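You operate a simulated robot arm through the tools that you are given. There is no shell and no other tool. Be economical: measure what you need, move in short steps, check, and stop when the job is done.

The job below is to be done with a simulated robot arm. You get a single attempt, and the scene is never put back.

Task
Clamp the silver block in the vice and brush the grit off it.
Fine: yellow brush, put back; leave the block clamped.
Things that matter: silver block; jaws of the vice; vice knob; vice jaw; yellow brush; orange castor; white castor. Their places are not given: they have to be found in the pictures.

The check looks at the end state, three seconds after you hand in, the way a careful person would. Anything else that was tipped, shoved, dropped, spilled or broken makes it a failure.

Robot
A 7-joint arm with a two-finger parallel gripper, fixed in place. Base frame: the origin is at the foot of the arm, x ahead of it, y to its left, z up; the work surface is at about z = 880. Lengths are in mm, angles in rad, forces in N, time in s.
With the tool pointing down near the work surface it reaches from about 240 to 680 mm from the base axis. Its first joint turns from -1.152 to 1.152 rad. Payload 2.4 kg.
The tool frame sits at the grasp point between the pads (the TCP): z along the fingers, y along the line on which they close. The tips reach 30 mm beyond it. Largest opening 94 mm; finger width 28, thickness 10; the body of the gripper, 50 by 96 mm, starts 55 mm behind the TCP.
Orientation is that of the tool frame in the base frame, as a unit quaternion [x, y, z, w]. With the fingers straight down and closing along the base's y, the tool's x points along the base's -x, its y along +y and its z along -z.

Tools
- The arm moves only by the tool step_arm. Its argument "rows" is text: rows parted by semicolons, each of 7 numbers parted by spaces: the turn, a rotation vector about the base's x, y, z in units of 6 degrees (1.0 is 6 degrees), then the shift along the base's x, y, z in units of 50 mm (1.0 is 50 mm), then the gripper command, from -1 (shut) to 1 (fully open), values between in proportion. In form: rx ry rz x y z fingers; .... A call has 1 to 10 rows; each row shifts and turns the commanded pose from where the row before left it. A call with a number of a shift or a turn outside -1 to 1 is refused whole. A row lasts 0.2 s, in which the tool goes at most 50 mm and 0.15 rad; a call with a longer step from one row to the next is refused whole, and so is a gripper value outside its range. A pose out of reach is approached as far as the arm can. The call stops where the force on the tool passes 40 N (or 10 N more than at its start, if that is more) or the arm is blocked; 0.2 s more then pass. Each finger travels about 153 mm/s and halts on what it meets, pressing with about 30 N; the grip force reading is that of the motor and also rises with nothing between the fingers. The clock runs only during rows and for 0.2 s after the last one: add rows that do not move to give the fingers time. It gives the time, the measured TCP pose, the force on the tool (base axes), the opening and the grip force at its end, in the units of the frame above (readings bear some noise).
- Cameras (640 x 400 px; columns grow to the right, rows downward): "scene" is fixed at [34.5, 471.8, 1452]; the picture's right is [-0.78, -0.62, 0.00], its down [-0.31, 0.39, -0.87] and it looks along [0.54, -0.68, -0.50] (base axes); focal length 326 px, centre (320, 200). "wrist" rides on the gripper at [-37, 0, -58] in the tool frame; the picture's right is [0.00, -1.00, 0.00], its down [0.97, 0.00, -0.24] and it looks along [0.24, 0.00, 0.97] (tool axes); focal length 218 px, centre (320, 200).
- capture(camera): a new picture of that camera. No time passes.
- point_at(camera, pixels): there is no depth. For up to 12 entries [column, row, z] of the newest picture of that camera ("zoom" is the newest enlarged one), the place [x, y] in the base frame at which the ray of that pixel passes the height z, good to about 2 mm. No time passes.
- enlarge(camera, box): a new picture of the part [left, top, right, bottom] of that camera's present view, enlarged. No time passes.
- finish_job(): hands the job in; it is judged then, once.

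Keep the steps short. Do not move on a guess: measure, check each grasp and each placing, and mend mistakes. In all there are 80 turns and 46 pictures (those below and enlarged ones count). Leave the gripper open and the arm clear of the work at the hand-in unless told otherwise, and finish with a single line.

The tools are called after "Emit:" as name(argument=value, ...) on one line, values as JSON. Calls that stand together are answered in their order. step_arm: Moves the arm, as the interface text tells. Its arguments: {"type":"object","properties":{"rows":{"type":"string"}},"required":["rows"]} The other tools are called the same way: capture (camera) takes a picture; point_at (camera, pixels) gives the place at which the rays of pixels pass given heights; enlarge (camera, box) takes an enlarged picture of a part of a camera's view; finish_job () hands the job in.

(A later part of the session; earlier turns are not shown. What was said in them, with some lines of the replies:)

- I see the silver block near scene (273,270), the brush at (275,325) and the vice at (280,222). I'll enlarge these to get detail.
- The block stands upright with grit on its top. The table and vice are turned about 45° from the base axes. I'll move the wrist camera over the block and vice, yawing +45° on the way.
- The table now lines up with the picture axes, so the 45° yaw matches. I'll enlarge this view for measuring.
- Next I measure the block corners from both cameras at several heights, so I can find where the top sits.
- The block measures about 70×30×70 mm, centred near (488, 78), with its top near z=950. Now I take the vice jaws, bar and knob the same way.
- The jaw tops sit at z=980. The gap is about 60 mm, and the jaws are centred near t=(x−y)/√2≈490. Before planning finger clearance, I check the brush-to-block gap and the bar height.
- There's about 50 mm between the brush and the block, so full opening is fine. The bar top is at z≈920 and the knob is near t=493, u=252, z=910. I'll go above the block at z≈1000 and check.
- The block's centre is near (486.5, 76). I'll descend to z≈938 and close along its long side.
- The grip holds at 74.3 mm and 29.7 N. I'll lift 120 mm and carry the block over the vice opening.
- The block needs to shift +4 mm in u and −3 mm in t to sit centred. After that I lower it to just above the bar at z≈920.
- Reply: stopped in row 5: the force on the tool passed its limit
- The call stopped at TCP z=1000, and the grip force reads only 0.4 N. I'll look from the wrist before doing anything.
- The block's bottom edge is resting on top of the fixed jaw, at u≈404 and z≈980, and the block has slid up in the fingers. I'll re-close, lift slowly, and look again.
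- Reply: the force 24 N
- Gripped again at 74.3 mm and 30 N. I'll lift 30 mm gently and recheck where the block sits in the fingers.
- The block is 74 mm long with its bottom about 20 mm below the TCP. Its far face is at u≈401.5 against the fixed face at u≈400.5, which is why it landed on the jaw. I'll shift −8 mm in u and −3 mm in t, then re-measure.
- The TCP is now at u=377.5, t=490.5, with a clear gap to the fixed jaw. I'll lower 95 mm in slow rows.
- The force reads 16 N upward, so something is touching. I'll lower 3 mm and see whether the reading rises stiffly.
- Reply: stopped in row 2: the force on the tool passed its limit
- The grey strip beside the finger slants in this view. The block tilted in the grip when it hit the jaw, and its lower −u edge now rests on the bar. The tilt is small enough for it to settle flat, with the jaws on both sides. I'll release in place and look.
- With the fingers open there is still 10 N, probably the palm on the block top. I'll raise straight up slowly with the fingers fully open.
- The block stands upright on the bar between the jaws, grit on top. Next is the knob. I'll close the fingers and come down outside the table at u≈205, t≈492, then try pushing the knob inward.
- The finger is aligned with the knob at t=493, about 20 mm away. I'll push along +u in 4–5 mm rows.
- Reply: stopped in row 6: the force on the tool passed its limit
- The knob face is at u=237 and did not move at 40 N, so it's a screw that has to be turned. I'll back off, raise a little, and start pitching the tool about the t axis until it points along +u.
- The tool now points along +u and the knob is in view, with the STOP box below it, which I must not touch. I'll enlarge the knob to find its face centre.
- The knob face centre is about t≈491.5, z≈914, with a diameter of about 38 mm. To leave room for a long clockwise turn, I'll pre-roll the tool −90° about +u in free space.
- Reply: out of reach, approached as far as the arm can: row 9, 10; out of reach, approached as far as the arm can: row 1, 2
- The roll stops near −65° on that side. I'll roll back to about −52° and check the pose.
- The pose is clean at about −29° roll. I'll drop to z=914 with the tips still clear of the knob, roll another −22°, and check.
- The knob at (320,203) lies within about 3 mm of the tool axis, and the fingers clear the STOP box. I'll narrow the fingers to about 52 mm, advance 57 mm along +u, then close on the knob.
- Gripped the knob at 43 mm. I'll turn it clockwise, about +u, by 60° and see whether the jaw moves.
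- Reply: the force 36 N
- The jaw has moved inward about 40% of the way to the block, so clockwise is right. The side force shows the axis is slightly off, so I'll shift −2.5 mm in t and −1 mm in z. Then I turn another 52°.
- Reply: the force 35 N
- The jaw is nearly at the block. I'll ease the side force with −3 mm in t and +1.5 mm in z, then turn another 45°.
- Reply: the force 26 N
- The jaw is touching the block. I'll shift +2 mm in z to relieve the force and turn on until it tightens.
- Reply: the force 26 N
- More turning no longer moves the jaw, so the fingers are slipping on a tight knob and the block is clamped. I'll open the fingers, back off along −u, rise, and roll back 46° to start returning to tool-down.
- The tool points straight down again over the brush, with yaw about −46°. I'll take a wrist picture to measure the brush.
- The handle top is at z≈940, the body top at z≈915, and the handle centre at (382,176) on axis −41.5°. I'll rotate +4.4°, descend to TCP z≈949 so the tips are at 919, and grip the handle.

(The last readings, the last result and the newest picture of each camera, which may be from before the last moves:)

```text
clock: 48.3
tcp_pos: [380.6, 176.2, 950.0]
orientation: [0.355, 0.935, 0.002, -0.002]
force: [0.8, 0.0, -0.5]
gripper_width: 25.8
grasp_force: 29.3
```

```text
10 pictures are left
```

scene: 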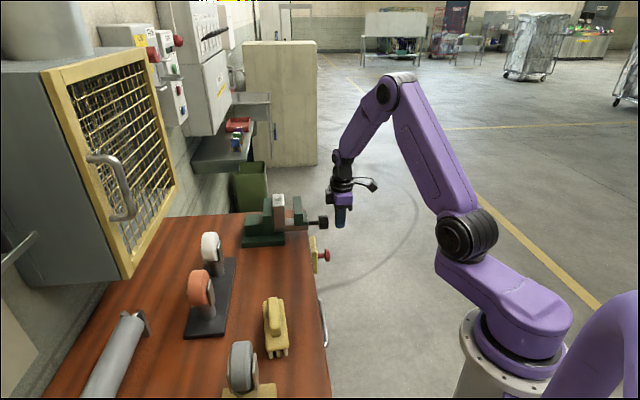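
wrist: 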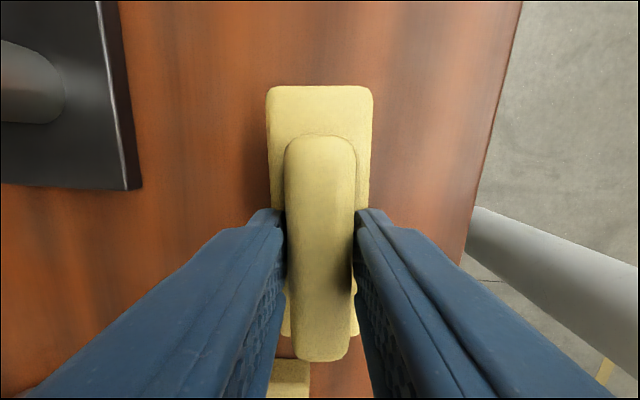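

The handle is gripped at 25.8 mm, with the pick pose at (380.6,176.2,950) and the bristle tips about 70 mm below the TCP. I'll lift 130 mm and travel over the vice, stopping above the block.

Emit:
step_arm(rows="0 0 0 0 0 0.4 -1;0 0 0 0 0 1 -1;0 0 0 0 0 1 -1;0 0 0 0 0 0.4 -1;0 0 0 0.596 -0.63 0 -1;0 0 0 0.596 -0.63 0 -1;0 0 0 0.596 -0.63 0 -1;0 0 0 0.596 -0.63 0 -1;0 0 0 0.596 -0.63 0 -1;0 0 0 0.596 -0.63 0 -1")

Emit:
step_arm(rows="0 0 0 0.596 -0.63 0 -1;0 0 0 0.596 -0.63 0 -1;0 0 0 0 0 0 -1;0 0 0 0 0 0 -1")

Emit:
enlarge(camera="scene", box=[225, 150, 345, 240])

```text
clock: 50.5
tcp_pos: [560.1, -14.0, 1088.5]
orientation: [0.354, 0.935, 0.001, -0.001]
force: [-0.2, -0.4, -1.6]
gripper_width: 25.9
grasp_force: 29.8
```

```text
clock: 51.5
tcp_pos: [620.0, -76.4, 1088.6]
orientation: [0.354, 0.935, 0.001, -0.002]
force: [0.4, 0.4, -1.4]
gripper_width: 25.8
grasp_force: 29.8
```

```text
4.44 times, centred on (285, 195) of scene
```

zoom: 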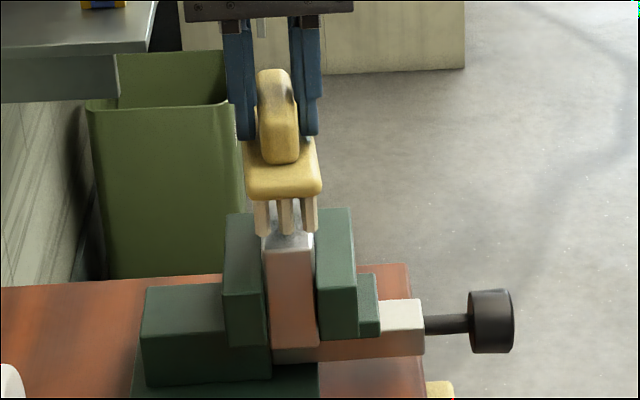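

The brush is centred over the block. I'll lower it to z≈1060 and read the force.

Emit:
step_arm(rows="0 0 0 0 0 -0.3 -1;0 0 0 0 0 -0.26 -1;0 0 0 0 0 0 -1;0 0 0 0 0 0 -1")

```text
clock: 52.3
tcp_pos: [622.4, -77.8, 1068.8]
orientation: [0.355, 0.935, 0.004, 0.006]
force: [-0.5, -0.4, 4.3]
gripper_width: 26.2
grasp_force: 30.9
stopped in row 3: the force on the tool passed its limit (the readings are from after the stop); the commanded pose is now the measured one
```

The bristles meet the block at TCP z≈1069. I'll brush back and forth along the block's length at this height.

Emit:
step_arm(rows="0 0 0 -0.25 0.25 0 -1;0 0 0 -0.25 0.25 0 -1;0 0 0 0.25 -0.25 0 -1;0 0 0 0.25 -0.25 0 -1;0 0 0 0.25 -0.25 0 -1;0 0 0 0.2 -0.2 0 -1;0 0 0 -0.2 0.2 0 -1;0 0 0 -0.25 0.25 0 -1;0 0 0 -0.25 0.25 0 -1;0 0 0 0 0 0 -1")

```text
clock: 54.5
tcp_pos: [608.6, -64.0, 1068.7]
orientation: [0.354, 0.935, 0.003, 0.005]
force: [2.7, -4.0, 8.3]
gripper_width: 26.0
grasp_force: 29.8
```

Contact holds at about 8 N through the strokes. I'll do another set, then lift and look at the block top.

Emit:
step_arm(rows="0 0 0 -0.25 0.25 0 -1;0 0 0 0.25 -0.25 0 -1;0 0 0 0.3 -0.3 0 -1;0 0 0 0.3 -0.3 0 -1;0 0 0 0.25 -0.25 0 -1;0 0 0 -0.3 0.3 0 -1;0 0 0 -0.3 0.3 0 -1;0 0 0 -0.25 0.25 0 -1;0 0 0 -0.25 0.25 0 -1;0 0 0 0.3 -0.3 0 -1")

Emit:
step_arm(rows="0 0 0 0 0 0.5 -1;0 0 0 -0.4 0.4 0.7 -1;0 0 0 -0.6 0.6 0 -1;0 0 0 -0.6 0.6 0 -1;0 0 0 -0.6 0.6 0 -1;0 0 0 0 0 0 -1")

Emit:
enlarge(camera="scene", box=[225, 170, 345, 245])

```text
clock: 56.7
tcp_pos: [611.8, -64.0, 1068.7]
orientation: [0.353, 0.936, 0.004, 0.003]
force: [-4.5, 6.2, 15.2]
gripper_width: 25.7
grasp_force: 29.8
```

```text
clock: 58.1
tcp_pos: [500.3, 43.0, 1127.3]
orientation: [0.354, 0.935, 0.003, 0.004]
force: [-0.1, -0.4, -0.1]
gripper_width: 26.2
grasp_force: 30.1
```

```text
5.33 times, centred on (285, 208) of scene
```

zoom: 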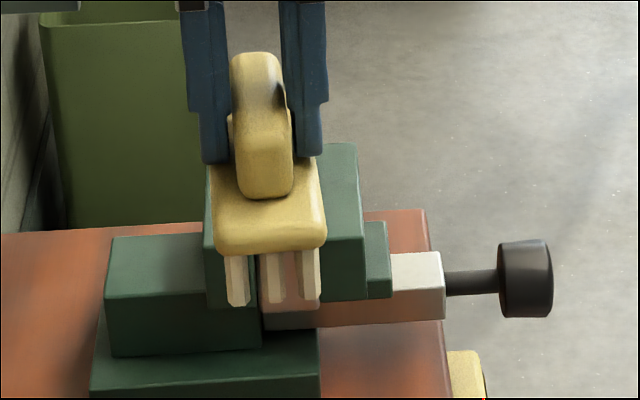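

The brush hides the block in this view. I'll carry it back above its pick-up spot, then look.

Emit:
step_arm(rows="0 0 0 -0.598 0.666 0 -1;0 0 0 -0.598 0.666 0 -1;0 0 0 -0.598 0.666 0 -1;0 0 0 -0.598 0.666 0 -1;0 0 0 0 0 0 -1;0 0 0 0 0 0 -1")

Emit:
enlarge(camera="scene", box=[225, 170, 345, 245])

```text
clock: 59.5
tcp_pos: [381.5, 175.9, 1129.7]
orientation: [0.354, 0.935, 0.004, 0.005]
force: [-0.5, 0.0, -1.2]
gripper_width: 26.2
grasp_force: 29.5
```

```text
5.33 times, centred on (285, 208) of scene
```

zoom: 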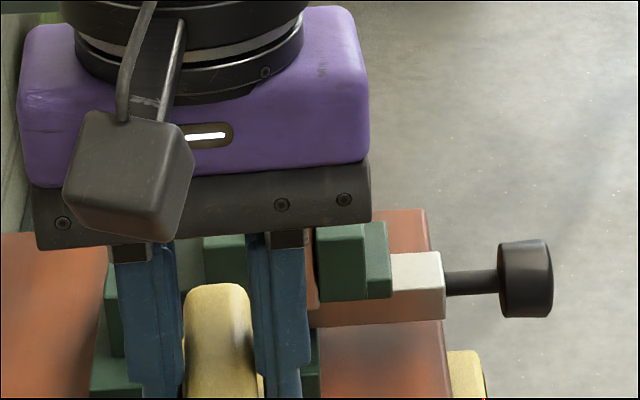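

The hand is still in the way. I'll step aside 140 mm along −u to open the line of sight.

Emit:
step_arm(rows="0 0 0 -0.66 -0.66 0 -1;0 0 0 -0.66 -0.66 0 -1;0 0 0 -0.66 -0.66 0 -1;0 0 0 0 0 0 -1")

Emit:
enlarge(camera="scene", box=[245, 180, 325, 240])

```text
clock: 60.5
tcp_pos: [283.3, 76.7, 1127.1]
orientation: [0.354, 0.935, 0.004, 0.003]
force: [-0.5, 0.0, -0.9]
gripper_width: 26.0
grasp_force: 30.1
```

```text
6.67 times, centred on (285, 210) of scene
```

zoom: 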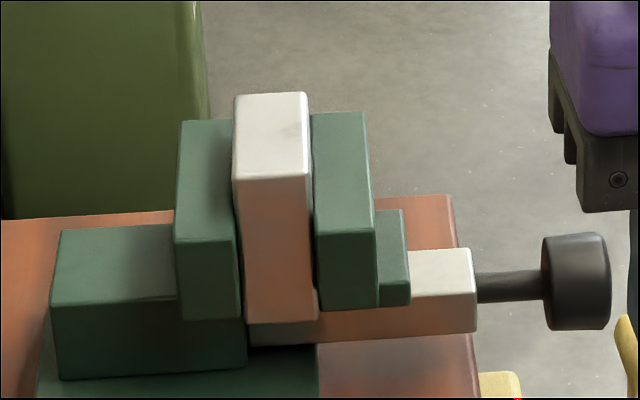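

The block top is clean and still clamped. I'll take the brush back to (380.6,176.2) and lower it to just above its original height.

Emit:
step_arm(rows="0 0 0 0.66 0.66 0 -1;0 0 0 0.66 0.66 0 -1;0 0 0 0.64 0.66 0 -1;0 0 0 0 0 0 -1;0 0 0 0 0 -0.9 -1;0 0 0 0 0 -0.9 -1;0 0 0 0 0 -0.8 -1;0 0 0 0 0 -0.4 -1;0 0 0 0 0 -0.3 -1;0 0 0 0 0 0 -1")

```text
clock: 62.7
tcp_pos: [381.3, 174.8, 963.0]
orientation: [0.355, 0.935, 0.004, 0.004]
force: [0.6, -0.5, -1.2]
gripper_width: 26.0
grasp_force: 29.6
```

No contact yet at z=963. I'll lower in small steps to about 951.

Emit:
step_arm(rows="0 0 0 -0.01 0.02 -0.1 -1;0 0 0 0 0 -0.08 -1;0 0 0 0 0 -0.04 -1;0 0 0 0 0 0 -1")

Emit:
capture(camera="scene")

```text
clock: 63.7
tcp_pos: [380.4, 176.5, 953.6]
orientation: [0.354, 0.935, 0.004, 0.003]
force: [-0.8, 0.2, -0.9]
gripper_width: 26.0
grasp_force: 29.8
```

```text
5 pictures are left
```

scene: 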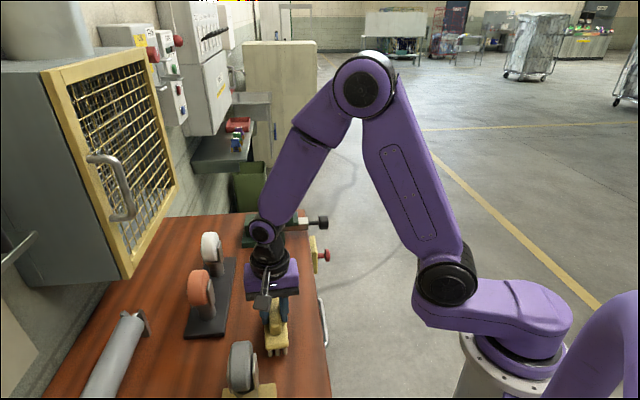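

Still free at 953.6. I'll go down in 1 mm steps to feel for the table.

Emit:
step_arm(rows="0 0 0 0 0 -0.04 -1;0 0 0 0 0 -0.02 -1;0 0 0 0 0 0 -1;0 0 0 0 0 0 -1")

```text
clock: 64.7
tcp_pos: [380.2, 175.2, 949.1]
orientation: [0.355, 0.935, 0.005, 0.004]
force: [-0.4, 0.4, 4.3]
gripper_width: 25.8
grasp_force: 30.2
```

The force rose to about 4 N, so the brush is on the table at its original height. I'll release it and rise straight up.

Emit:
step_arm(rows="0 0 0 0 0 0 -0.2;0 0 0 0 0 0 0.2;0 0 0 0 0 0 0.2;0 0 0 0 0 0.4 0.2;0 0 0 0 0 0.8 0.3;0 0 0 0 0 1 1;0 0 0 0 0 1 1;0 0 0 -0.5 -0.5 0.3 1;0 0 0 -0.6 -0.6 0 1;0 0 0 0 0 0 1")

Emit:
capture(camera="scene")

```text
clock: 66.9
tcp_pos: [324.8, 122.0, 1124.3]
orientation: [0.355, 0.935, 0.004, 0.005]
force: [-0.2, -0.4, 0.2]
gripper_width: 93.8
grasp_force: 0.1
```

```text
4 pictures are left
```

scene: 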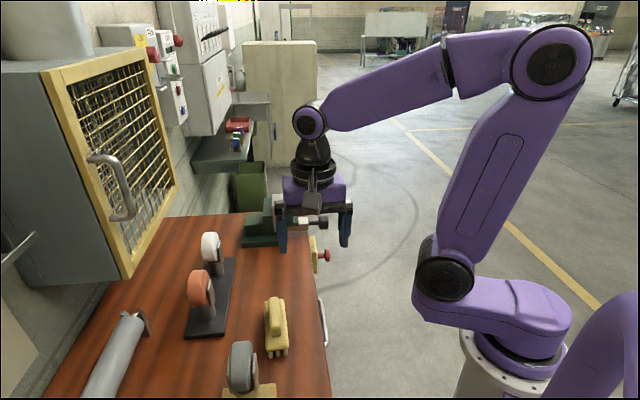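

The brush is back standing where it was and the castors are undisturbed. I'll raise the arm clear and take one last look.

Emit:
step_arm(rows="0 0 0 0 0 0.9 1;0 0 0 0 0 0.9 1;0 0 0 0 0 0.9 1;0 0 0 0 0 0.9 1;0 0 0 0 0 0 1")

Emit:
enlarge(camera="scene", box=[180, 180, 356, 390])

```text
clock: 68.1
tcp_pos: [325.6, 121.4, 1304.0]
orientation: [0.354, 0.935, 0.002, 0.004]
force: [0.5, 0.6, -1.1]
gripper_width: 94.1
grasp_force: 0.2
```

```text
1.90 times, centred on (268, 285) of scene
```

zoom: 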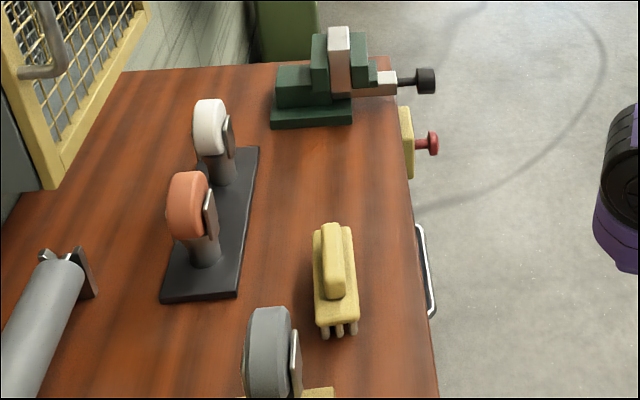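

The block is clamped and clean, the brush is back, the gripper is open and the arm is clear. I'm handing in.

Emit:
finish_job()

```text
The job is handed in.
```

The silver block is clamped in the vice with its top brushed clean, the yellow brush is back in its place, and the arm is clear with the gripper open.
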